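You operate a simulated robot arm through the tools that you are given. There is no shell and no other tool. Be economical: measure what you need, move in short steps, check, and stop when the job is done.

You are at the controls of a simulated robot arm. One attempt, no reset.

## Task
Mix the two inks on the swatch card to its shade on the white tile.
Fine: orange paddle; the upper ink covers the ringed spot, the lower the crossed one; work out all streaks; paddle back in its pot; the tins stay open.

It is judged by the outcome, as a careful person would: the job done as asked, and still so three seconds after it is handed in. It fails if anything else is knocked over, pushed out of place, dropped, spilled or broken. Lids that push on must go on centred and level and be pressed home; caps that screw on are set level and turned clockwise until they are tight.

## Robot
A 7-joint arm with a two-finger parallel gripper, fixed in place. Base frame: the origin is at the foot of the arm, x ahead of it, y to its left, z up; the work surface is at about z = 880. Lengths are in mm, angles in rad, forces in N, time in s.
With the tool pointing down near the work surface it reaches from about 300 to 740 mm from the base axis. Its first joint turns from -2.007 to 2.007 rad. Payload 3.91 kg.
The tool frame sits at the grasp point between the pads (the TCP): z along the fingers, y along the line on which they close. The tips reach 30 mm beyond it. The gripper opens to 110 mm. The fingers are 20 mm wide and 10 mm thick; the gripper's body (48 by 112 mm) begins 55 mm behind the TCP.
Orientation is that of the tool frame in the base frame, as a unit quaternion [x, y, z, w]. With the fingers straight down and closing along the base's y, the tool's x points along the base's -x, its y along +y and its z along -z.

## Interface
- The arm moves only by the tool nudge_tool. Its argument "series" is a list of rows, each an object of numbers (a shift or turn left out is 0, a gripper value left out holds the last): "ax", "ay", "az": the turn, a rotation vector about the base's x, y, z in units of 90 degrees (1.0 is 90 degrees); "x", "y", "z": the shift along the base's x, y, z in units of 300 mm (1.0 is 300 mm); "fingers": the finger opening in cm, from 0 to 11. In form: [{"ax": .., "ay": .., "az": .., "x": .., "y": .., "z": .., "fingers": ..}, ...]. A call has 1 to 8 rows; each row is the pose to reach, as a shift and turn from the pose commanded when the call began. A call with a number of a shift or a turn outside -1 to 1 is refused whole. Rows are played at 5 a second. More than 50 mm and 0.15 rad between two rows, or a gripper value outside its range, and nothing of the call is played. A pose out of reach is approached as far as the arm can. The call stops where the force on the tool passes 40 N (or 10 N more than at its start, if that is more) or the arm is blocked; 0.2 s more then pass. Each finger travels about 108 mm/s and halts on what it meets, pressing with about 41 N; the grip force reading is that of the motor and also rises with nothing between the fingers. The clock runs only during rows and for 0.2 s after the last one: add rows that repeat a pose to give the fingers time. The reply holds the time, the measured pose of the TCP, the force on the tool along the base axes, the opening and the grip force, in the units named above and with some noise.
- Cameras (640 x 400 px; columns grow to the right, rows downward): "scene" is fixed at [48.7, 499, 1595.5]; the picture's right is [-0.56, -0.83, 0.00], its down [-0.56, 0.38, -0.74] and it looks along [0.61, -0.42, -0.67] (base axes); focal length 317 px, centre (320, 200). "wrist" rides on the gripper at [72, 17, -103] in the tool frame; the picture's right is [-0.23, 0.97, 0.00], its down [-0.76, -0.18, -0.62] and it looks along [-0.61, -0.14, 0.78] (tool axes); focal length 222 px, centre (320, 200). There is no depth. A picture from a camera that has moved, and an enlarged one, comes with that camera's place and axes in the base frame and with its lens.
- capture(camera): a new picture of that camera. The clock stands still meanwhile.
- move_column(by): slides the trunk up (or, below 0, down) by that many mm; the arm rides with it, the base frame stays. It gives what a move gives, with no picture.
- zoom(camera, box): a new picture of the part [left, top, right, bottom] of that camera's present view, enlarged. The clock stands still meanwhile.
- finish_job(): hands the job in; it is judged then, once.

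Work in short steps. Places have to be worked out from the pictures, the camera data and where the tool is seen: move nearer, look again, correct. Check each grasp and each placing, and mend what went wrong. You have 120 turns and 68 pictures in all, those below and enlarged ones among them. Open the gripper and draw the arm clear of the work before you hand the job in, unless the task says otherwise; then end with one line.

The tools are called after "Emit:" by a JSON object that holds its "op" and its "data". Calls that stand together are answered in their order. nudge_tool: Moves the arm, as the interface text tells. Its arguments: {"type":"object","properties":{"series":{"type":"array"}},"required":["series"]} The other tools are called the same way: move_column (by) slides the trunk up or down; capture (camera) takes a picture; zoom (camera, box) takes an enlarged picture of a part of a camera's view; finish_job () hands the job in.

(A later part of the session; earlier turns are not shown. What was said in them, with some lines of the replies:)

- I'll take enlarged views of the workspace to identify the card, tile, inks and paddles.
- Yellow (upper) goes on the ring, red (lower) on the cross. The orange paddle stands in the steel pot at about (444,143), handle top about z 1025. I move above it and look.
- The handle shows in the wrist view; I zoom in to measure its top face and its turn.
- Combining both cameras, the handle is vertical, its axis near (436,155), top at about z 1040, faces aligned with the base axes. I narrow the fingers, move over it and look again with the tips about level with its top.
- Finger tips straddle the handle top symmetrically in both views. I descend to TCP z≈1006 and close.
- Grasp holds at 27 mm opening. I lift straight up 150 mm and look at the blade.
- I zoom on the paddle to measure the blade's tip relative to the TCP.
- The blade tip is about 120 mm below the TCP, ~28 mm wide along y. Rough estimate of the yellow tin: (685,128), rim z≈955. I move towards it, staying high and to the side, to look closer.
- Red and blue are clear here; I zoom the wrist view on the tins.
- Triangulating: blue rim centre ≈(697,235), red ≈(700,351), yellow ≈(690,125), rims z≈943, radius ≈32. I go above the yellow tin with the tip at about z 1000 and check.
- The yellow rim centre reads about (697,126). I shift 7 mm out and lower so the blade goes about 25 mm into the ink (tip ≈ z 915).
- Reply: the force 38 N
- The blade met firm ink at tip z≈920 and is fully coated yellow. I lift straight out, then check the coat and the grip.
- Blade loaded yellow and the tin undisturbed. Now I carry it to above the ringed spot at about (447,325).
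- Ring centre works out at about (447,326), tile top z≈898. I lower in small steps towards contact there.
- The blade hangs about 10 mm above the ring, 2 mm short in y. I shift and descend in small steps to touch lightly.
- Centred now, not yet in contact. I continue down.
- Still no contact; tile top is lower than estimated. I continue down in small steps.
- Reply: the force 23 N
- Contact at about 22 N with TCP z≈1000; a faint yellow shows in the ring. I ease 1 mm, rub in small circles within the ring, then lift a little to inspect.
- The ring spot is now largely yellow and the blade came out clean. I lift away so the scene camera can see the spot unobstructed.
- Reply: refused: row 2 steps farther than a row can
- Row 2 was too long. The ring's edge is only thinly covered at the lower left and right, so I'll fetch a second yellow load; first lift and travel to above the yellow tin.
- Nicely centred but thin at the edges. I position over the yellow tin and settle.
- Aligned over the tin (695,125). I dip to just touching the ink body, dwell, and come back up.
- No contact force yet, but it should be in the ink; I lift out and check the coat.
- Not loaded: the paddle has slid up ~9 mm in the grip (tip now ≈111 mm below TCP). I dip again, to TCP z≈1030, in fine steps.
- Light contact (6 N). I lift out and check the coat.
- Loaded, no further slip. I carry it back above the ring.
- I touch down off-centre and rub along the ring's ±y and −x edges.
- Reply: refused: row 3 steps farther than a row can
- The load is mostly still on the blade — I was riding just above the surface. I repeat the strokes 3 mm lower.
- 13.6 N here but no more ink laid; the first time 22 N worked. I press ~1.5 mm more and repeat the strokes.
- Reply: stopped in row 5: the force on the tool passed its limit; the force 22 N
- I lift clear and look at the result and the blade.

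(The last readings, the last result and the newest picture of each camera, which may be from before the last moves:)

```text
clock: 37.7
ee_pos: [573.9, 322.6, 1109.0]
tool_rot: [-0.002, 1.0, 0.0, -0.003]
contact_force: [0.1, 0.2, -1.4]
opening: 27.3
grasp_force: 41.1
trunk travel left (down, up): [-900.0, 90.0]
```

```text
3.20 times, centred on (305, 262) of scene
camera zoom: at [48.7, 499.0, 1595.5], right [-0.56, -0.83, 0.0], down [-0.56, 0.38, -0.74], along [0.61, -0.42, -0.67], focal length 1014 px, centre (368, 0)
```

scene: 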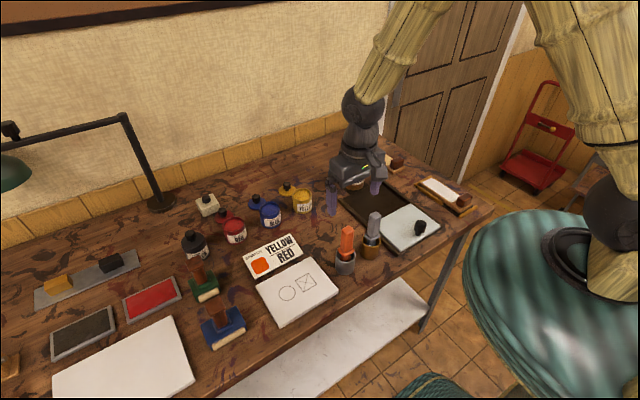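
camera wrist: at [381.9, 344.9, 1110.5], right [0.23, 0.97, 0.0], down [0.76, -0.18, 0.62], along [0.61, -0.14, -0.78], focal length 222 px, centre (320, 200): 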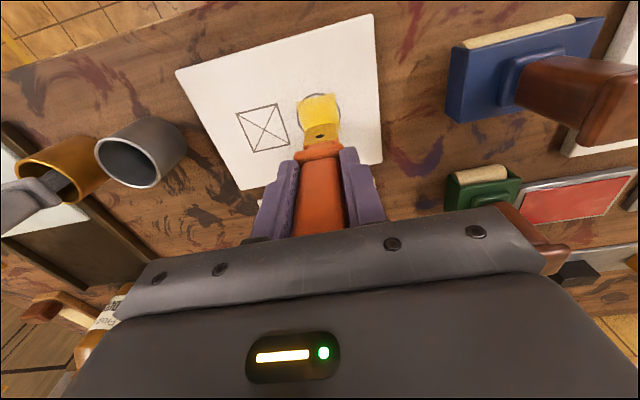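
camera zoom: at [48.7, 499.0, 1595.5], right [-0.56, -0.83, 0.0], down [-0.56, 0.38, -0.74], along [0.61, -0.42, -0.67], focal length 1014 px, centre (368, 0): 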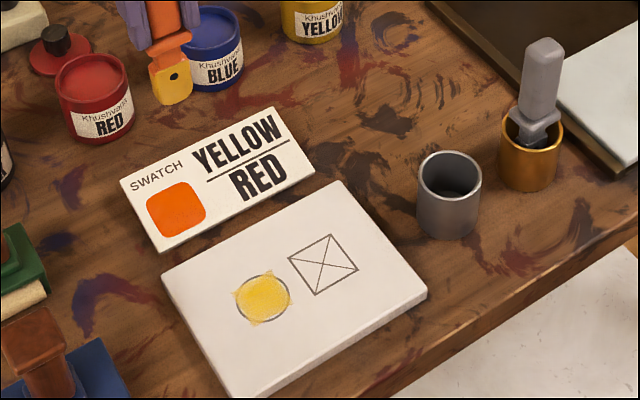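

The yellow mark is unchanged and the blade is still loaded; that surplus must not go into the red tin. I go back and press it out on the ring's centre, as in the first successful dab.

Emit:
{"op": "nudge_tool", "data": {"series": [{"x": -0.14, "y": 0.01}, {"x": -0.28, "y": 0.019}, {"x": -0.427, "y": 0.019, "z": -0.05}, {"x": -0.427, "y": 0.019, "z": -0.18}, {"x": -0.427, "y": 0.019, "z": -0.3}, {"x": -0.427, "y": 0.019, "z": -0.33}, {"x": -0.427, "y": 0.019, "z": -0.33}]}}

```text
clock: 39.3
ee_pos: [444.2, 328.9, 1010.3]
tool_rot: [-0.001, 1.0, 0.003, -0.002]
contact_force: [0.4, 0.3, 0.0]
opening: 27.5
grasp_force: 41.3
trunk travel left (down, up): [-900.0, 90.0]
```

Centred above the ring; I press down gently and rub with the same small circle as before.

Emit:
{"op": "nudge_tool", "data": {"series": [{"x": 0.004, "z": -0.025}, {"x": 0.004, "z": -0.038}, {"x": 0.004, "z": -0.042}, {"x": 0.022, "z": -0.04}, {"x": 0.004, "y": 0.015, "z": -0.04}, {"x": -0.016, "z": -0.04}, {"x": 0.004, "y": -0.015, "z": -0.04}, {"x": 0.004, "z": -0.04}]}}

Emit:
{"op": "zoom", "data": {"camera": "scene", "box": [250, 255, 340, 325]}}

```text
clock: 41.1
ee_pos: [445.4, 329.5, 1001.0]
tool_rot: [-0.002, 1.0, 0.003, -0.001]
contact_force: [-2.8, 4.5, 31.3]
opening: 27.7
grasp_force: 41.3
trunk travel left (down, up): [-900.0, 90.0]
```

```text
5.71 times, centred on (295, 290) of scene
camera zoom: at [48.7, 499.0, 1595.5], right [-0.56, -0.83, 0.0], down [-0.56, 0.38, -0.74], along [0.61, -0.42, -0.67], focal length 1811 px, centre (463, -314)
```

zoom: 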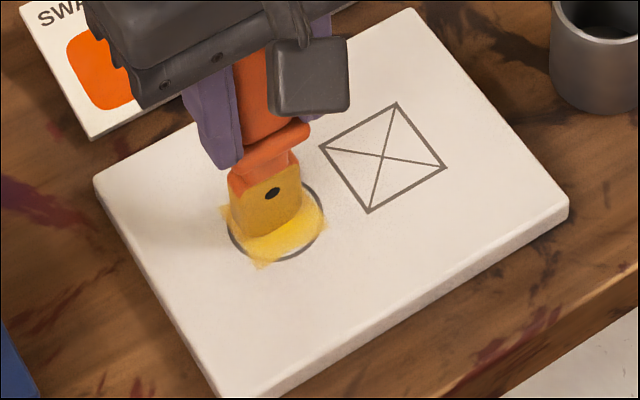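

Still coated. I try one longer back-and-forth rub across the ring, a little lighter, to work the surplus out into the same yellow spot.

Emit:
{"op": "nudge_tool", "data": {"series": [{"x": 0.03, "z": 0.003}, {"x": -0.03, "z": 0.003}, {"x": 0.03, "y": 0.01, "z": 0.003}, {"x": -0.03, "y": 0.01, "z": 0.003}, {"x": 0.03, "y": -0.015, "z": 0.003}, {"x": -0.03, "y": -0.015, "z": 0.003}, {"z": 0.003}, {"z": 0.06}]}}

Emit:
{"op": "zoom", "data": {"camera": "wrist", "box": [230, 30, 410, 150]}}

```text
clock: 42.9
ee_pos: [445.5, 327.6, 1015.4]
tool_rot: [-0.002, 1.0, 0.0, -0.003]
contact_force: [-0.2, -0.2, -0.5]
opening: 27.3
grasp_force: 41.1
trunk travel left (down, up): [-900.0, 90.0]
```

```text
3.33 times, centred on (320, 90) of wrist
camera zoom: at [373.5, 344.4, 1119.1], right [0.22, 0.97, 0.0], down [0.77, -0.18, 0.62], along [0.6, -0.14, -0.79], focal length 740 px, centre (320, 567)
```

zoom: 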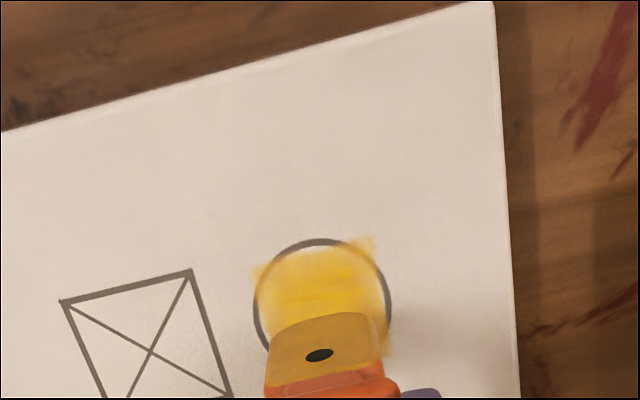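

The mark has deepened but the ring's −x rim is still bare; perhaps those strokes never reached it. I press at that edge (x≈431) and rub along y.

Emit:
{"op": "nudge_tool", "data": {"series": [{"x": -0.048, "z": -0.02}, {"x": -0.048, "z": -0.045}, {"x": -0.048, "z": -0.056}, {"x": -0.048, "y": 0.02, "z": -0.054}, {"x": -0.048, "y": -0.02, "z": -0.054}, {"x": -0.048, "y": 0.02, "z": -0.054}, {"x": -0.048, "z": -0.054}]}}

Emit:
{"op": "nudge_tool", "data": {"series": [{"z": 0.05}, {"x": 0.06, "z": 0.1}, {"x": 0.06, "z": 0.1}]}}

Emit:
{"op": "zoom", "data": {"camera": "wrist", "box": [230, 30, 410, 150]}}

```text
clock: 44.5
ee_pos: [432.7, 328.6, 1000.0]
tool_rot: [-0.002, 1.0, 0.002, -0.002]
contact_force: [-0.5, 0.0, 2.1]
opening: 27.4
grasp_force: 41.3
trunk travel left (down, up): [-900.0, 90.0]
```

```text
clock: 45.3
ee_pos: [449.4, 328.1, 1028.9]
tool_rot: [-0.002, 1.0, 0.002, -0.002]
contact_force: [0.2, -0.8, 0.0]
opening: 27.4
grasp_force: 40.9
trunk travel left (down, up): [-900.0, 90.0]
```

```text
3.33 times, centred on (320, 90) of wrist
camera zoom: at [376.9, 345.6, 1132.2], right [0.22, 0.97, 0.0], down [0.77, -0.18, 0.62], along [0.6, -0.14, -0.79], focal length 740 px, centre (320, 567)
```

zoom: 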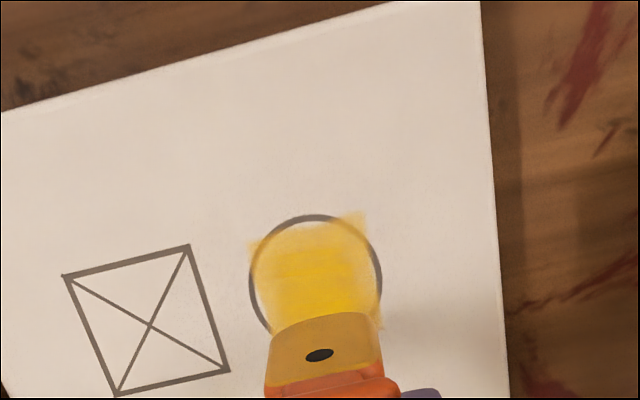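

The mark is final; the yellow spot is done but surplus stays on the blade. A harmless thing to try is standing the blade in its own pot, which may wipe it; I move above the pot at (436,155).

Emit:
{"op": "nudge_tool", "data": {"series": [{"z": 0.13}, {"z": 0.25}, {"y": -0.14, "z": 0.3}, {"x": -0.02, "y": -0.28, "z": 0.3}, {"x": -0.045, "y": -0.42, "z": 0.3}, {"x": -0.045, "y": -0.572, "z": 0.3}, {"x": -0.045, "y": -0.572, "z": 0.3}, {"x": -0.045, "y": -0.572, "z": 0.3}]}}

Emit:
{"op": "zoom", "data": {"camera": "wrist", "box": [230, 50, 410, 170]}}

```text
clock: 47.1
ee_pos: [436.9, 156.3, 1119.3]
tool_rot: [-0.002, 1.0, 0.002, -0.003]
contact_force: [0.0, 0.5, -1.6]
opening: 27.6
grasp_force: 41.3
trunk travel left (down, up): [-900.0, 90.0]
```

```text
3.33 times, centred on (320, 110) of wrist
camera zoom: at [364.9, 173.2, 1222.4], right [0.22, 0.97, 0.0], down [0.77, -0.18, 0.62], along [0.6, -0.14, -0.79], focal length 740 px, centre (320, 500)
```

zoom: 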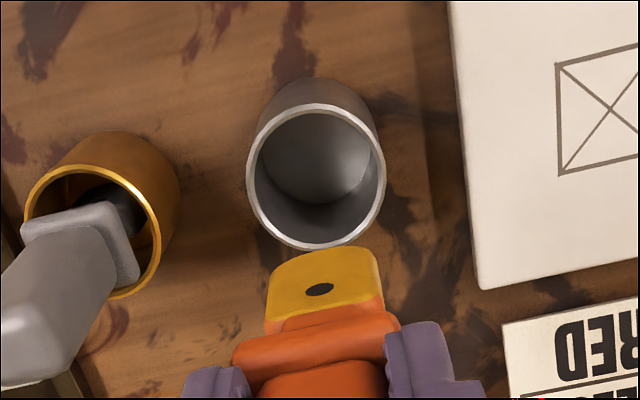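

Aligned with the empty pot. I lower to just above its floor.

Emit:
{"op": "nudge_tool", "data": {"series": [{"z": -0.1}, {"z": -0.2}, {"z": -0.28}, {"z": -0.35}, {"z": -0.385}, {"z": -0.385}, {"z": -0.385}]}}

Emit:
{"op": "nudge_tool", "data": {"series": [{"z": 0.05}, {"z": 0.15}, {"z": 0.27}, {"z": 0.39}, {"z": 0.39}]}}

Emit:
{"op": "zoom", "data": {"camera": "scene", "box": [240, 170, 400, 310]}}

```text
clock: 48.7
ee_pos: [435.8, 157.1, 1003.4]
tool_rot: [-0.002, 1.0, 0.002, -0.003]
contact_force: [0.0, -0.6, -0.8]
opening: 27.4
grasp_force: 40.7
trunk travel left (down, up): [-900.0, 90.0]
```

```text
clock: 49.9
ee_pos: [436.6, 157.5, 1121.4]
tool_rot: [-0.002, 1.0, 0.001, -0.003]
contact_force: [-0.2, 0.6, -1.6]
opening: 27.3
grasp_force: 40.9
trunk travel left (down, up): [-900.0, 90.0]
```

```text
2.86 times, centred on (320, 240) of scene
camera zoom: at [48.7, 499.0, 1595.5], right [-0.56, -0.83, 0.0], down [-0.56, 0.38, -0.74], along [0.61, -0.42, -0.67], focal length 906 px, centre (320, 86)
```

zoom: 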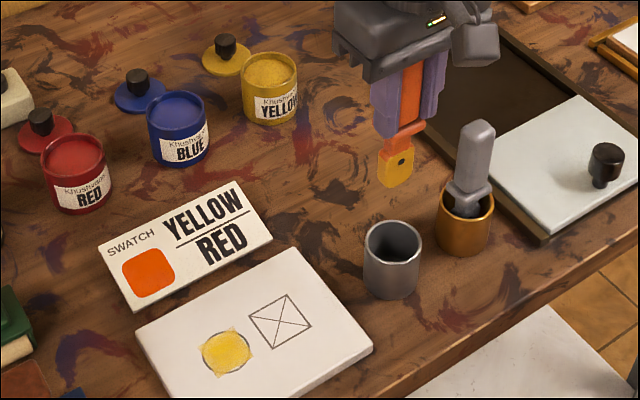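

No change. Only the red tin remains to try; I move over to it at about (695,349), staying high.

Emit:
{"op": "nudge_tool", "data": {"series": [{"x": 0.12, "y": 0.09, "z": 0.02}, {"x": 0.24, "y": 0.18, "z": 0.03}, {"x": 0.36, "y": 0.27, "z": 0.03}, {"x": 0.48, "y": 0.36, "z": 0.03}, {"x": 0.6, "y": 0.45, "z": 0.03}, {"x": 0.72, "y": 0.54, "z": 0.03}, {"x": 0.85, "y": 0.638, "z": 0.03}, {"x": 0.85, "y": 0.638, "z": 0.03}]}}

Emit:
{"op": "zoom", "data": {"camera": "wrist", "box": [240, 60, 480, 210]}}

```text
clock: 51.7
ee_pos: [674.9, 338.7, 1128.2]
tool_rot: [-0.002, 1.0, 0.002, -0.003]
contact_force: [-0.5, -0.3, -1.0]
opening: 27.4
grasp_force: 41.2
out of reach, approached as far as the arm can: row 7, 8
trunk travel left (down, up): [-900.0, 90.0]
```

```text
2.67 times, centred on (360, 135) of wrist
camera zoom: at [601.5, 355.5, 1231.6], right [0.22, 0.97, 0.0], down [0.77, -0.18, 0.62], along [0.6, -0.14, -0.79], focal length 592 px, centre (213, 373)
```

zoom: 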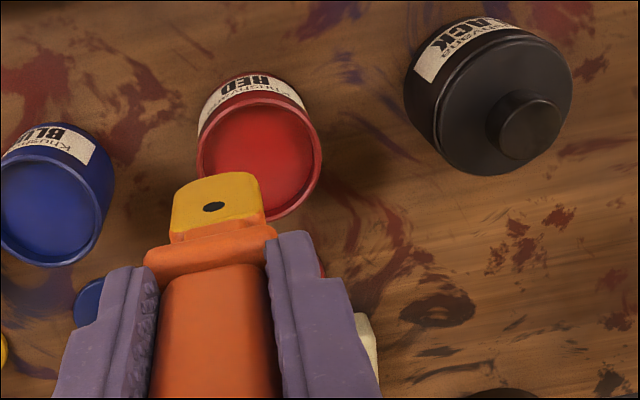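

The tool reaches only r≈755 here; red sits at about (696,356), r≈782. I'll retreat inward and up, then lower the trunk by 200 mm to gain reach.

Emit:
{"op": "nudge_tool", "data": {"series": [{"x": -0.1, "y": -0.05}, {"x": -0.22, "y": -0.11}, {"x": -0.34, "y": -0.17, "z": 0.05}, {"x": -0.38, "y": -0.19, "z": 0.2}, {"x": -0.38, "y": -0.19, "z": 0.35}, {"x": -0.38, "y": -0.19, "z": 0.5}, {"x": -0.38, "y": -0.19, "z": 0.65}, {"x": -0.38, "y": -0.19, "z": 0.65}]}}

Emit:
{"op": "move_column", "data": {"by": -200}}

```text
clock: 53.5
ee_pos: [562.2, 281.2, 1324.1]
tool_rot: [-0.002, 1.0, 0.0, -0.002]
contact_force: [0.5, -0.2, -0.8]
opening: 27.5
grasp_force: 41.4
trunk travel left (down, up): [-900.0, 90.0]
```

```text
clock: 55.7
ee_pos: [562.6, 281.3, 1124.0]
tool_rot: [-0.002, 1.0, 0.002, -0.002]
contact_force: [0.2, -0.6, -1.0]
opening: 27.4
grasp_force: 40.1
trunk travel left (down, up): [-700.0, 290.0]
```

Trunk lowered without trouble. Now I go over the red tin at (696,356).

Emit:
{"op": "nudge_tool", "data": {"series": [{"x": 0.11, "y": 0.06}, {"x": 0.22, "y": 0.12}, {"x": 0.33, "y": 0.18}, {"x": 0.43, "y": 0.235}, {"x": 0.445, "y": 0.25}, {"x": 0.445, "y": 0.25}]}}

Emit:
{"op": "zoom", "data": {"camera": "wrist", "box": [240, 60, 480, 210]}}

```text
clock: 57.1
ee_pos: [646.9, 332.0, 1114.5]
tool_rot: [-0.002, 1.0, 0.001, -0.003]
contact_force: [0.1, -0.1, -0.7]
opening: 27.7
grasp_force: 40.8
out of reach, approached as far as the arm can: row 3, 4, 5, 6
trunk travel left (down, up): [-700.0, 290.0]
```

```text
2.67 times, centred on (360, 135) of wrist
camera zoom: at [573.6, 349.0, 1217.7], right [0.22, 0.97, 0.0], down [0.77, -0.18, 0.62], along [0.6, -0.14, -0.79], focal length 592 px, centre (213, 373)
```

zoom: 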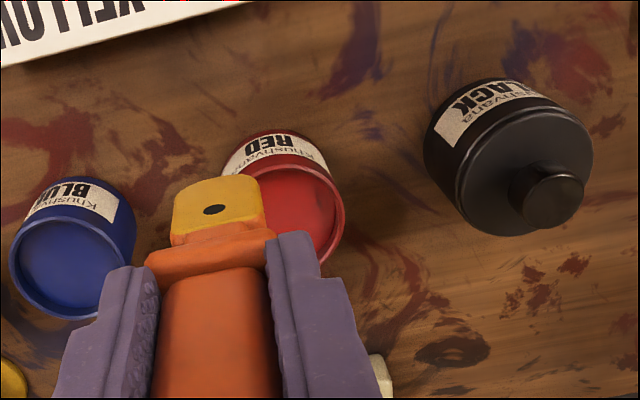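

Lowering made it worse; best reach is when TCP rides ~1110 relative. So I set the trunk near −40 and tilt the tool 8° outward to gain the missing reach. First the trunk, after pulling inward a bit.

Emit:
{"op": "nudge_tool", "data": {"series": [{"x": -0.08, "y": -0.04}, {"x": -0.08, "y": -0.04}]}}

Emit:
{"op": "move_column", "data": {"by": 160}}

```text
clock: 57.7
ee_pos: [622.3, 321.0, 1115.1]
tool_rot: [-0.002, 1.0, 0.002, -0.001]
contact_force: [-0.6, -0.8, -0.8]
opening: 27.4
grasp_force: 41.0
trunk travel left (down, up): [-700.0, 290.0]
```

```text
clock: 59.5
ee_pos: [622.1, 320.5, 1274.2]
tool_rot: [-0.002, 1.0, 0.001, -0.002]
contact_force: [-0.5, -0.1, -1.0]
opening: 27.5
grasp_force: 41.1
trunk travel left (down, up): [-860.0, 130.0]
```

Now tilt 8° outward and descend to above the red tin (TCP ≈ (682,349,1110)).

Emit:
{"op": "nudge_tool", "data": {"series": [{"ax": 0.02, "ay": -0.04, "z": -0.1}, {"ax": 0.0404, "ay": -0.0791, "z": -0.22}, {"ax": 0.0404, "ay": -0.0791, "z": -0.35}, {"ax": 0.0404, "ay": -0.0791, "x": 0.08, "y": 0.04, "z": -0.45}, {"ax": 0.0404, "ay": -0.0791, "x": 0.16, "y": 0.08, "z": -0.53}, {"ax": 0.0404, "ay": -0.0791, "x": 0.2, "y": 0.095, "z": -0.547}, {"ax": 0.0404, "ay": -0.0791, "x": 0.2, "y": 0.095, "z": -0.547}]}}

Emit:
{"op": "zoom", "data": {"camera": "wrist", "box": [240, 60, 480, 210]}}

Emit:
{"op": "zoom", "data": {"camera": "scene", "box": [170, 150, 290, 260]}}

```text
clock: 61.1
ee_pos: [682.4, 347.8, 1111.0]
tool_rot: [-0.002, 0.998, 0.033, 0.06]
contact_force: [0.4, -0.5, -0.4]
opening: 27.3
grasp_force: 40.7
trunk travel left (down, up): [-860.0, 130.0]
```

```text
2.67 times, centred on (360, 135) of wrist
camera zoom: at [597.0, 359.0, 1205.7], right [0.22, 0.97, 0.09], down [0.68, -0.22, 0.7], along [0.7, -0.09, -0.71], focal length 592 px, centre (213, 373)
```

zoom: 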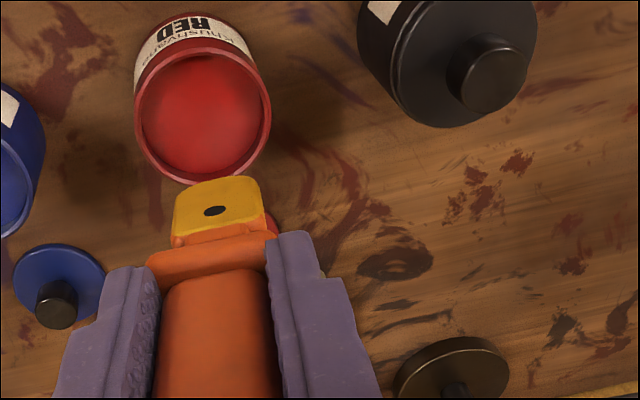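

```text
3.64 times, centred on (230, 205) of scene
camera zoom: at [48.7, 499.0, 1595.5], right [-0.56, -0.83, 0.0], down [-0.56, 0.38, -0.74], along [0.61, -0.42, -0.67], focal length 1152 px, centre (647, 182)
```

zoom: 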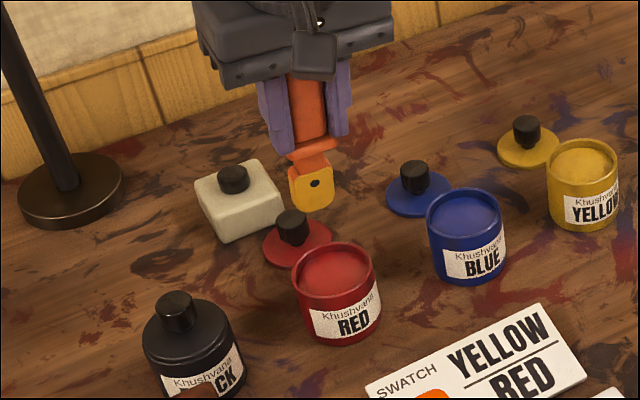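

Tip and red tin centre coincide within ~2 mm. I descend gently until light contact with the ink.

Emit:
{"op": "nudge_tool", "data": {"series": [{"z": -0.08}, {"z": -0.16}, {"z": -0.21}, {"z": -0.235}, {"z": -0.25}, {"z": -0.26}, {"z": -0.266}]}}

```text
clock: 62.7
ee_pos: [682.5, 349.9, 1031.9]
tool_rot: [-0.002, 0.998, 0.034, 0.061]
contact_force: [0.2, -0.3, 5.9]
opening: 27.6
grasp_force: 41.2
trunk travel left (down, up): [-860.0, 130.0]
```

Light contact (6 N). I lift straight out and look at the blade.

Emit:
{"op": "nudge_tool", "data": {"series": [{"z": 0.03}, {"z": 0.1}, {"z": 0.2}, {"z": 0.32}, {"z": 0.36}, {"z": 0.36}]}}

Emit:
{"op": "zoom", "data": {"camera": "wrist", "box": [240, 60, 480, 210]}}

```text
clock: 64.1
ee_pos: [681.5, 349.6, 1137.7]
tool_rot: [-0.002, 0.998, 0.033, 0.06]
contact_force: [-0.7, 0.2, -0.9]
opening: 27.2
grasp_force: 41.1
trunk travel left (down, up): [-860.0, 130.0]
```

```text
2.67 times, centred on (360, 135) of wrist
camera zoom: at [597.7, 360.8, 1232.3], right [0.22, 0.97, 0.09], down [0.68, -0.22, 0.7], along [0.7, -0.09, -0.71], focal length 592 px, centre (213, 373)
```

zoom: 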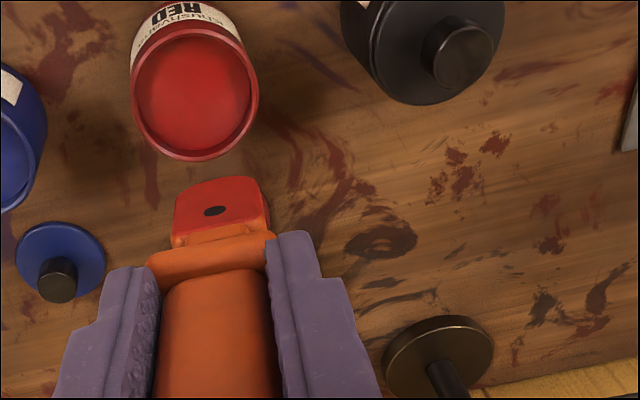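

The blade is pure red now and the tin still clean red. I untilt and carry it above the crossed spot, about (444,273).

Emit:
{"op": "nudge_tool", "data": {"series": [{"ax": -0.01, "ay": 0.02, "x": -0.13, "y": -0.042}, {"ax": -0.02, "ay": 0.04, "x": -0.26, "y": -0.084}, {"ax": -0.03, "ay": 0.06, "x": -0.4, "y": -0.126}, {"ax": -0.0404, "ay": 0.0791, "x": -0.53, "y": -0.168}, {"ax": -0.0404, "ay": 0.0791, "x": -0.66, "y": -0.21}, {"ax": -0.0404, "ay": 0.0791, "x": -0.79, "y": -0.255}, {"ax": -0.0404, "ay": 0.0791, "x": -0.79, "y": -0.255, "z": -0.13}, {"ax": -0.0404, "ay": 0.0791, "x": -0.79, "y": -0.255, "z": -0.25}]}}

Emit:
{"op": "nudge_tool", "data": {"series": [{"z": -0.08}, {"z": -0.13}, {"z": -0.15}, {"z": -0.15}]}}

Emit:
{"op": "zoom", "data": {"camera": "wrist", "box": [230, 30, 410, 150]}}

```text
clock: 65.9
ee_pos: [445.6, 273.2, 1063.4]
tool_rot: [-0.002, 1.0, 0.002, -0.002]
contact_force: [0.6, 0.9, -1.1]
opening: 27.4
grasp_force: 41.1
trunk travel left (down, up): [-860.0, 130.0]
```

```text
clock: 66.9
ee_pos: [444.6, 273.1, 1020.0]
tool_rot: [-0.002, 1.0, 0.002, -0.002]
contact_force: [0.5, 0.1, -0.2]
opening: 27.6
grasp_force: 40.8
trunk travel left (down, up): [-860.0, 130.0]
```

```text
3.33 times, centred on (320, 90) of wrist
camera zoom: at [372.8, 289.6, 1122.4], right [0.22, 0.97, 0.0], down [0.76, -0.18, 0.62], along [0.6, -0.14, -0.78], focal length 740 px, centre (320, 567)
```

zoom: 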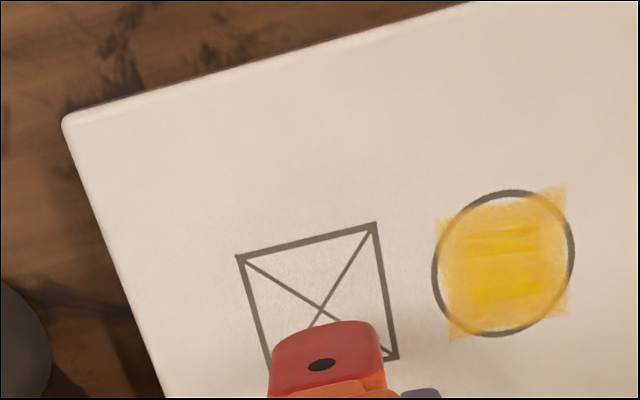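

Cross centre lines up with the blade (about 1.5 mm off in y). I press down gently and rub in the same small circle.

Emit:
{"op": "nudge_tool", "data": {"series": [{"x": 0.003, "y": -0.005, "z": -0.03}, {"x": 0.003, "y": -0.005, "z": -0.055}, {"x": 0.003, "y": -0.005, "z": -0.068}, {"x": 0.003, "y": -0.005, "z": -0.073}, {"x": 0.003, "y": -0.005, "z": -0.073}]}}

Emit:
{"op": "zoom", "data": {"camera": "wrist", "box": [230, 30, 410, 150]}}

```text
clock: 68.1
ee_pos: [446.5, 271.0, 1000.6]
tool_rot: [-0.002, 1.0, 0.004, 0.0]
contact_force: [-2.3, 0.2, 34.4]
opening: 27.1
grasp_force: 40.9
trunk travel left (down, up): [-860.0, 130.0]
```

```text
3.33 times, centred on (320, 90) of wrist
camera zoom: at [373.0, 286.9, 1103.3], right [0.22, 0.97, 0.01], down [0.76, -0.18, 0.62], along [0.61, -0.14, -0.78], focal length 740 px, centre (320, 567)
```

zoom: 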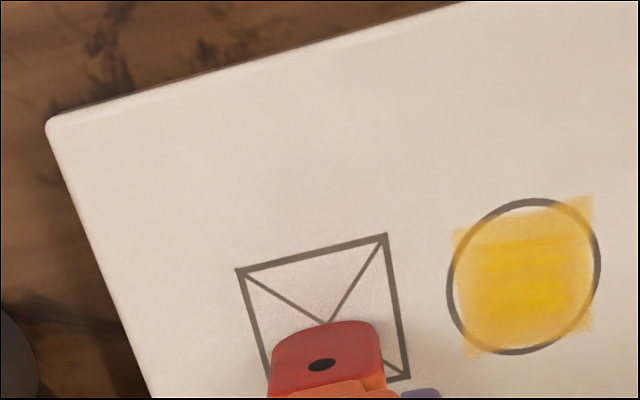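

34 N, no ink laid statically yet. I ease about 1 mm and rub the circle.

Emit:
{"op": "nudge_tool", "data": {"series": [{"x": 0.02, "z": 0.004}, {"x": 0.0, "y": 0.015, "z": 0.004}, {"x": -0.02, "y": 0, "z": 0.004}, {"x": 0, "y": -0.015, "z": 0.004}, {"x": 0.02, "z": 0.004}, {"z": 0.004}, {"x": -0.02, "z": 0.004}, {"z": 0.08}]}}

Emit:
{"op": "zoom", "data": {"camera": "wrist", "box": [230, 30, 410, 150]}}

```text
clock: 69.9
ee_pos: [443.8, 270.1, 1020.3]
tool_rot: [-0.002, 1.0, 0.0, -0.005]
contact_force: [0.6, 0.3, -1.0]
opening: 27.4
grasp_force: 40.7
trunk travel left (down, up): [-860.0, 130.0]
```

```text
3.33 times, centred on (320, 90) of wrist
camera zoom: at [371.8, 286.4, 1123.2], right [0.22, 0.97, 0.0], down [0.77, -0.18, 0.62], along [0.6, -0.14, -0.79], focal length 740 px, centre (320, 567)
```

zoom: 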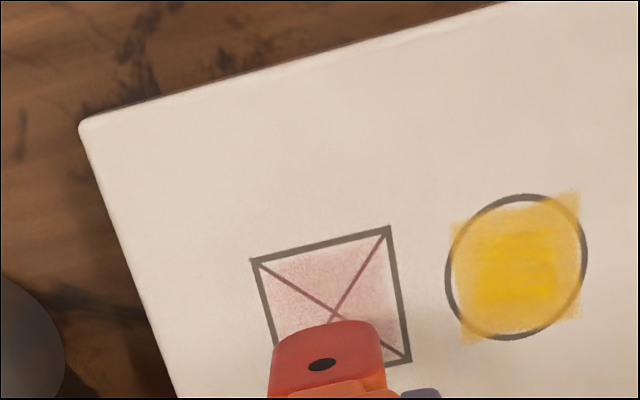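

A red wash is building up in the square. I continue rubbing there with a bit more pressure.

Emit:
{"op": "nudge_tool", "data": {"series": [{"x": 0.0, "z": -0.06}, {"x": 0.0, "z": -0.077}, {"x": 0.02, "z": -0.077}, {"y": 0.015, "z": -0.077}, {"x": -0.02, "z": -0.077}, {"y": -0.015, "z": -0.077}, {"x": 0.02, "z": -0.077}, {"y": 0.015, "z": -0.077}]}}

Emit:
{"op": "nudge_tool", "data": {"series": [{"x": -0.015, "y": -0.015}, {"y": -0.03}, {"x": 0.02, "y": -0.015}, {"y": 0}, {"x": -0.02, "y": -0.015}, {"y": -0.03}, {"y": -0.015}, {"y": -0.015, "z": 0.08}]}}

Emit:
{"op": "zoom", "data": {"camera": "wrist", "box": [230, 30, 410, 150]}}

```text
clock: 71.7
ee_pos: [446.5, 271.3, 999.6]
tool_rot: [0.0, 1.0, 0.001, -0.001]
contact_force: [0.1, -11.2, 25.3]
opening: 27.4
grasp_force: 41.0
trunk travel left (down, up): [-860.0, 130.0]
```

```text
clock: 73.5
ee_pos: [444.1, 270.5, 1020.6]
tool_rot: [0.0, 1.0, 0.001, -0.004]
contact_force: [-0.2, 0.0, -0.3]
opening: 27.3
grasp_force: 40.8
trunk travel left (down, up): [-860.0, 130.0]
```

```text
3.33 times, centred on (320, 90) of wrist
camera zoom: at [372.2, 287.4, 1124.3], right [0.22, 0.97, 0.0], down [0.77, -0.18, 0.62], along [0.6, -0.14, -0.79], focal length 740 px, centre (320, 567)
```

zoom: 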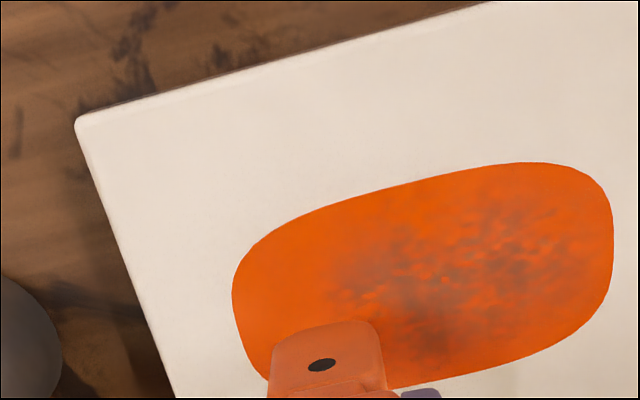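

Both spots merged into an orange patch with streaks left, and the blade is clean. Now I work the streaks out with strokes along the patch.

Emit:
{"op": "nudge_tool", "data": {"series": [{"z": -0.06}, {"z": -0.075}, {"y": 0.06, "z": -0.075}, {"y": 0.12, "z": -0.075}, {"y": 0.19, "z": -0.075}, {"x": 0.025, "y": 0.12, "z": -0.075}, {"x": 0.025, "y": 0.06, "z": -0.075}, {"x": 0.025, "y": 0.0, "z": -0.075}]}}

Emit:
{"op": "nudge_tool", "data": {"series": [{"x": -0.05, "y": 0.0}, {"x": -0.05, "y": 0.06}, {"x": -0.05, "y": 0.12}, {"x": -0.05, "y": 0.19}, {"x": -0.025, "y": 0.12}, {"x": -0.025, "y": 0.06}, {"x": -0.025, "y": 0.0}, {"x": -0.025, "y": 0.06}]}}

Emit:
{"op": "zoom", "data": {"camera": "scene", "box": [250, 250, 350, 330]}}

```text
clock: 75.3
ee_pos: [454.7, 269.8, 1000.6]
tool_rot: [-0.002, 1.0, 0.002, -0.002]
contact_force: [0.0, 1.7, 12.1]
opening: 27.4
grasp_force: 40.8
trunk travel left (down, up): [-860.0, 130.0]
```

```text
clock: 77.1
ee_pos: [447.6, 287.9, 1000.2]
tool_rot: [0.0, 1.0, 0.0, -0.002]
contact_force: [0.8, -4.5, 13.1]
opening: 27.3
grasp_force: 41.3
trunk travel left (down, up): [-860.0, 130.0]
```

```text
5.00 times, centred on (300, 290) of scene
camera zoom: at [48.7, 499.0, 1595.5], right [-0.56, -0.83, 0.0], down [-0.56, 0.38, -0.74], along [0.61, -0.42, -0.67], focal length 1585 px, centre (420, -250)
```

zoom: 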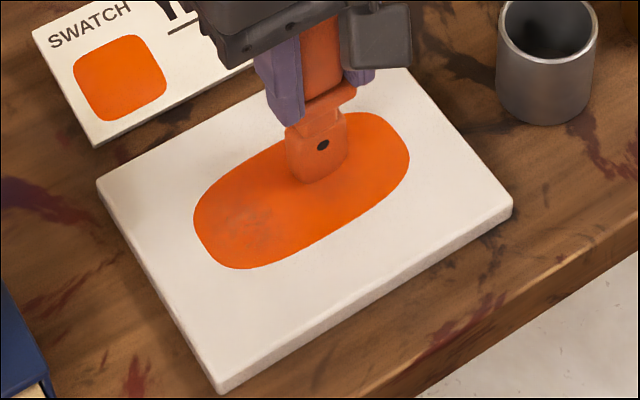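

Streaks nearly gone; some remain at the ring end toward −x. I rub there and finish with full-length strokes.

Emit:
{"op": "nudge_tool", "data": {"series": [{"x": -0.02, "y": 0.07}, {"x": -0.04, "y": 0.15}, {"x": 0.0, "y": 0.17}, {"x": -0.05, "y": 0.12}, {"x": 0.01, "y": 0.12}, {"x": -0.05, "y": 0.15}, {"x": 0.01, "y": 0.17}, {"x": -0.05, "y": 0.09}]}}

Emit:
{"op": "nudge_tool", "data": {"series": [{"x": 0.06, "y": 0.0}, {"x": 0.0, "y": 0.03}, {"x": 0.06, "y": 0.06}, {"x": 0.0, "y": 0.06}, {"x": 0.03, "y": -0.06}, {"x": 0.03, "y": -0.14}, {"x": 0.03, "y": -0.03}, {"x": 0.03, "y": 0.04}]}}

Emit:
{"op": "nudge_tool", "data": {"series": [{"z": 0.12}, {"y": -0.1, "z": 0.24}, {"y": -0.2, "z": 0.35}, {"y": -0.34, "z": 0.36}, {"y": -0.34, "z": 0.36}]}}

Emit:
{"op": "zoom", "data": {"camera": "scene", "box": [250, 250, 350, 330]}}

```text
clock: 78.9
ee_pos: [430.5, 313.9, 1000.7]
tool_rot: [-0.002, 1.0, 0.002, -0.001]
contact_force: [-2.3, -2.4, 11.5]
opening: 27.3
grasp_force: 41.0
trunk travel left (down, up): [-860.0, 130.0]
```

```text
clock: 80.7
ee_pos: [440.4, 327.1, 1000.4]
tool_rot: [-0.002, 1.0, 0.0, -0.001]
contact_force: [0.2, -5.0, 13.6]
opening: 27.3
grasp_force: 40.9
trunk travel left (down, up): [-860.0, 130.0]
```

```text
clock: 81.9
ee_pos: [438.5, 227.1, 1106.2]
tool_rot: [-0.002, 1.0, 0.001, -0.001]
contact_force: [-0.1, 0.1, -0.4]
opening: 27.7
grasp_force: 40.9
trunk travel left (down, up): [-860.0, 130.0]
```

```text
5.00 times, centred on (300, 290) of scene
camera zoom: at [48.7, 499.0, 1595.5], right [-0.56, -0.83, 0.0], down [-0.56, 0.38, -0.74], along [0.61, -0.42, -0.67], focal length 1585 px, centre (420, -250)
```

zoom: 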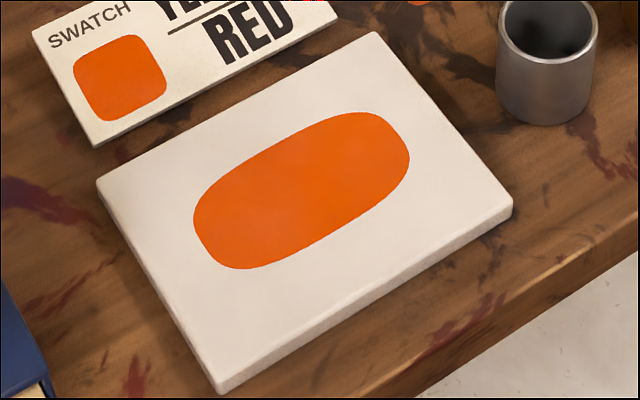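

Very near uniform and matching the swatch. I zoom tight to check for leftover streaks.

Emit:
{"op": "zoom", "data": {"camera": "scene", "box": [284, 268, 336, 308]}}

```text
10.00 times, centred on (310, 288) of scene
camera zoom: at [48.7, 499.0, 1595.5], right [-0.56, -0.83, 0.0], down [-0.56, 0.38, -0.74], along [0.61, -0.42, -0.67], focal length 3169 px, centre (420, -680)
```

zoom: 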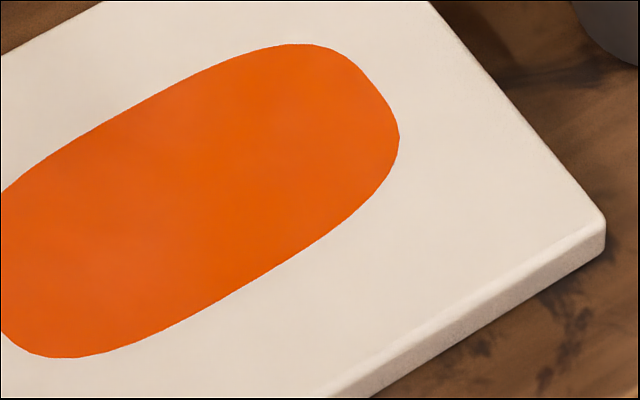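

Only a trace of a faint blotch near the ring end. I do one more round of strokes to be sure.

Emit:
{"op": "nudge_tool", "data": {"series": [{"y": 0.14}, {"y": 0.25, "z": -0.06}, {"y": 0.25, "z": -0.2}, {"y": 0.25, "z": -0.33}, {"y": 0.25, "z": -0.361}, {"x": 0.03, "y": 0.3, "z": -0.361}, {"x": -0.03, "y": 0.32, "z": -0.361}, {"x": 0.04, "y": 0.35, "z": -0.361}]}}

Emit:
{"op": "nudge_tool", "data": {"series": [{"x": -0.08, "y": 0.01}, {"x": 0.01, "y": 0.0}, {"x": -0.08, "y": -0.03}, {"x": 0.01, "y": -0.06}, {"x": -0.08, "y": -0.09}, {"x": 0.01, "y": -0.12}, {"x": -0.08, "y": -0.15}, {"x": 0.01, "y": -0.18}]}}

Emit:
{"op": "nudge_tool", "data": {"series": [{"x": -0.05, "y": -0.02}, {"x": -0.05, "y": 0.05}, {"x": -0.05, "y": 0.12}, {"x": -0.05, "y": 0.19}, {"x": -0.02, "y": 0.12}, {"x": -0.02, "y": 0.05}, {"x": -0.02, "y": 0.0}, {"x": -0.02, "y": 0.0, "z": 0.1}]}}

Emit:
{"op": "nudge_tool", "data": {"series": [{"z": 0.1}, {"z": 0.22}, {"y": -0.12, "z": 0.28}, {"y": -0.25, "z": 0.28}, {"y": -0.38, "z": 0.28}, {"y": -0.38, "z": 0.28}]}}

Emit:
{"op": "zoom", "data": {"camera": "scene", "box": [280, 266, 340, 311]}}

Emit:
{"op": "zoom", "data": {"camera": "wrist", "box": [230, 50, 410, 170]}}

```text
clock: 83.7
ee_pos: [451.2, 332.0, 1000.2]
tool_rot: [-0.003, 1.0, 0.003, -0.002]
contact_force: [-6.5, -0.3, 15.5]
opening: 27.4
grasp_force: 41.1
trunk travel left (down, up): [-860.0, 130.0]
```

```text
clock: 85.5
ee_pos: [453.1, 274.8, 999.6]
tool_rot: [-0.003, 1.0, 0.001, -0.003]
contact_force: [-8.7, 2.9, 22.1]
opening: 27.3
grasp_force: 41.0
trunk travel left (down, up): [-860.0, 130.0]
```

```text
clock: 87.3
ee_pos: [448.6, 276.9, 1029.1]
tool_rot: [-0.002, 1.0, 0.001, -0.002]
contact_force: [-0.1, -0.4, -0.4]
opening: 27.4
grasp_force: 41.2
trunk travel left (down, up): [-860.0, 130.0]
```

```text
clock: 88.7
ee_pos: [449.1, 165.2, 1115.0]
tool_rot: [-0.002, 1.0, 0.001, -0.004]
contact_force: [-0.4, 0.4, -0.7]
opening: 27.2
grasp_force: 40.8
trunk travel left (down, up): [-860.0, 130.0]
```

```text
8.89 times, centred on (310, 288) of scene
camera zoom: at [48.7, 499.0, 1595.5], right [-0.56, -0.83, 0.0], down [-0.56, 0.38, -0.74], along [0.61, -0.42, -0.67], focal length 2817 px, centre (409, -587)
```

zoom: 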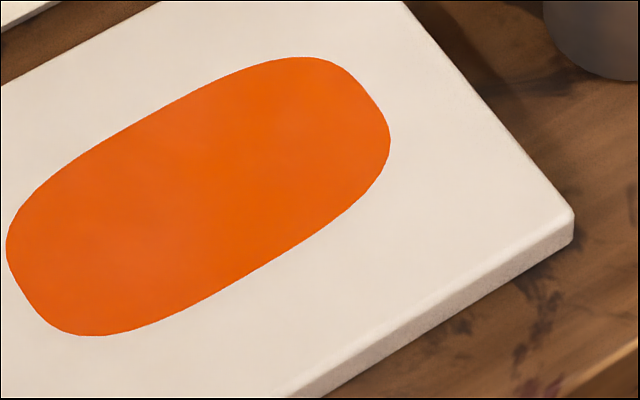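

```text
3.33 times, centred on (320, 110) of wrist
camera zoom: at [377.1, 181.4, 1218.0], right [0.22, 0.97, 0.0], down [0.77, -0.18, 0.62], along [0.6, -0.14, -0.79], focal length 740 px, centre (320, 500)
```

zoom: 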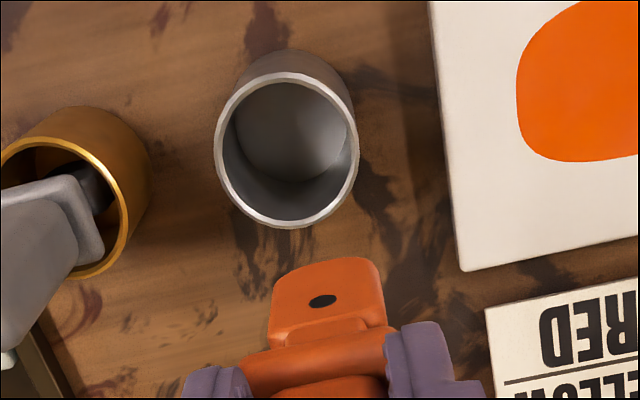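

The patch is uniform and matches. Now I centre over the pot (436.5,156.5) and lower the paddle to its floor.

Emit:
{"op": "nudge_tool", "data": {"series": [{"x": -0.042, "y": -0.028}, {"x": -0.042, "y": -0.028}, {"x": -0.042, "y": -0.028, "z": -0.1}, {"x": -0.042, "y": -0.028, "z": -0.2}, {"x": -0.042, "y": -0.028, "z": -0.3}, {"x": -0.042, "y": -0.028, "z": -0.37}, {"x": -0.042, "y": -0.028, "z": -0.37}]}}

Emit:
{"op": "nudge_tool", "data": {"series": [{"z": -0.01}, {"z": -0.018}, {"z": -0.026}, {"z": -0.032}, {"z": -0.032}]}}

```text
clock: 90.3
ee_pos: [436.2, 154.6, 1000.9]
tool_rot: [-0.002, 1.0, 0.002, -0.002]
contact_force: [0.0, 0.5, -0.8]
opening: 27.6
grasp_force: 41.3
trunk travel left (down, up): [-860.0, 130.0]
```

```text
clock: 91.5
ee_pos: [436.8, 154.7, 991.9]
tool_rot: [-0.002, 1.0, 0.001, -0.002]
contact_force: [0.1, -0.7, -1.6]
opening: 27.4
grasp_force: 40.7
trunk travel left (down, up): [-860.0, 130.0]
```

No contact yet at 992; I continue a few mm, watching force.

Emit:
{"op": "nudge_tool", "data": {"series": [{"z": -0.006}, {"z": -0.012}, {"z": -0.018}, {"z": -0.018}]}}

```text
clock: 92.5
ee_pos: [436.5, 154.0, 987.6]
tool_rot: [-0.002, 1.0, 0.001, 0.0]
contact_force: [1.4, 1.9, 19.5]
opening: 27.4
grasp_force: 40.8
trunk travel left (down, up): [-860.0, 130.0]
```

Blade rests on the pot's floor. I ease up 1 mm, open the fingers and rise.

Emit:
{"op": "nudge_tool", "data": {"series": [{"z": 0.005}, {"z": 0.005, "fingers": 3.5}, {"z": 0.005, "fingers": 5.5}, {"z": 0.005, "fingers": 5.5}, {"z": 0.08, "fingers": 5.5}, {"z": 0.2, "fingers": 5.5}, {"z": 0.33, "fingers": 5.5}, {"z": 0.46, "fingers": 5.5}]}}

Emit:
{"op": "nudge_tool", "data": {"series": [{"z": 0.1}, {"x": -0.1, "z": 0.2}, {"x": -0.1, "z": 0.35}, {"x": -0.1, "z": 0.5}, {"x": -0.1, "z": 0.5}]}}

Emit:
{"op": "capture", "data": {"camera": "scene"}}

Emit:
{"op": "zoom", "data": {"camera": "scene", "box": [180, 170, 410, 330]}}

```text
clock: 94.3
ee_pos: [434.2, 155.9, 1126.7]
tool_rot: [-0.001, 1.0, 0.002, -0.003]
contact_force: [-0.4, -0.3, -0.3]
opening: 55.0
grasp_force: 0.0
trunk travel left (down, up): [-860.0, 130.0]
```

```text
clock: 95.5
ee_pos: [407.1, 156.1, 1276.5]
tool_rot: [-0.001, 1.0, 0.001, -0.003]
contact_force: [-0.4, -0.1, -0.2]
opening: 55.1
grasp_force: 0.1
trunk travel left (down, up): [-860.0, 130.0]
```

```text
6 pictures are left
```

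scene: 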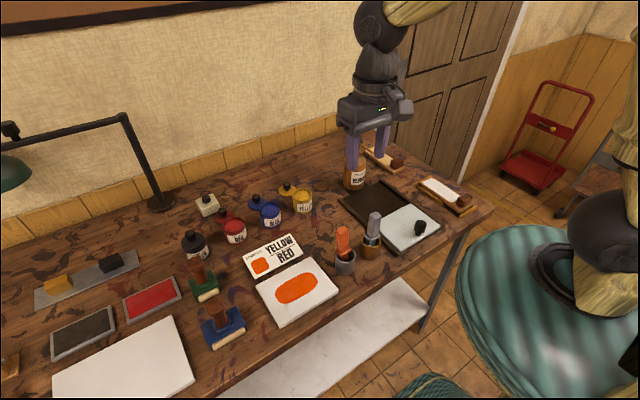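

```text
2.50 times, centred on (295, 250) of scene
camera zoom: at [48.7, 499.0, 1595.5], right [-0.56, -0.83, 0.0], down [-0.56, 0.38, -0.74], along [0.61, -0.42, -0.67], focal length 792 px, centre (382, 75)
```

zoom: 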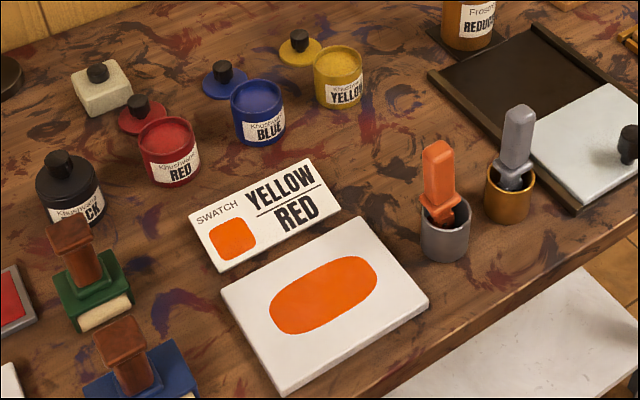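

The paddle stands in its pot with a slight natural lean. The tins are open and in place, the orange patch is uniform and matches the swatch, and the arm is clear with the gripper open. I hand it in.

Emit:
{"op": "finish_job", "data": {}}

```text
The job is handed in.
```

I mixed the yellow and red inks on the white tile into an even orange patch that matches the swatch by eye. The orange paddle is back in its pot and the tins are open, but the blade still had surplus yellow on it when I dipped it into the red tin; afterwards the blade and tin both looked pure red.
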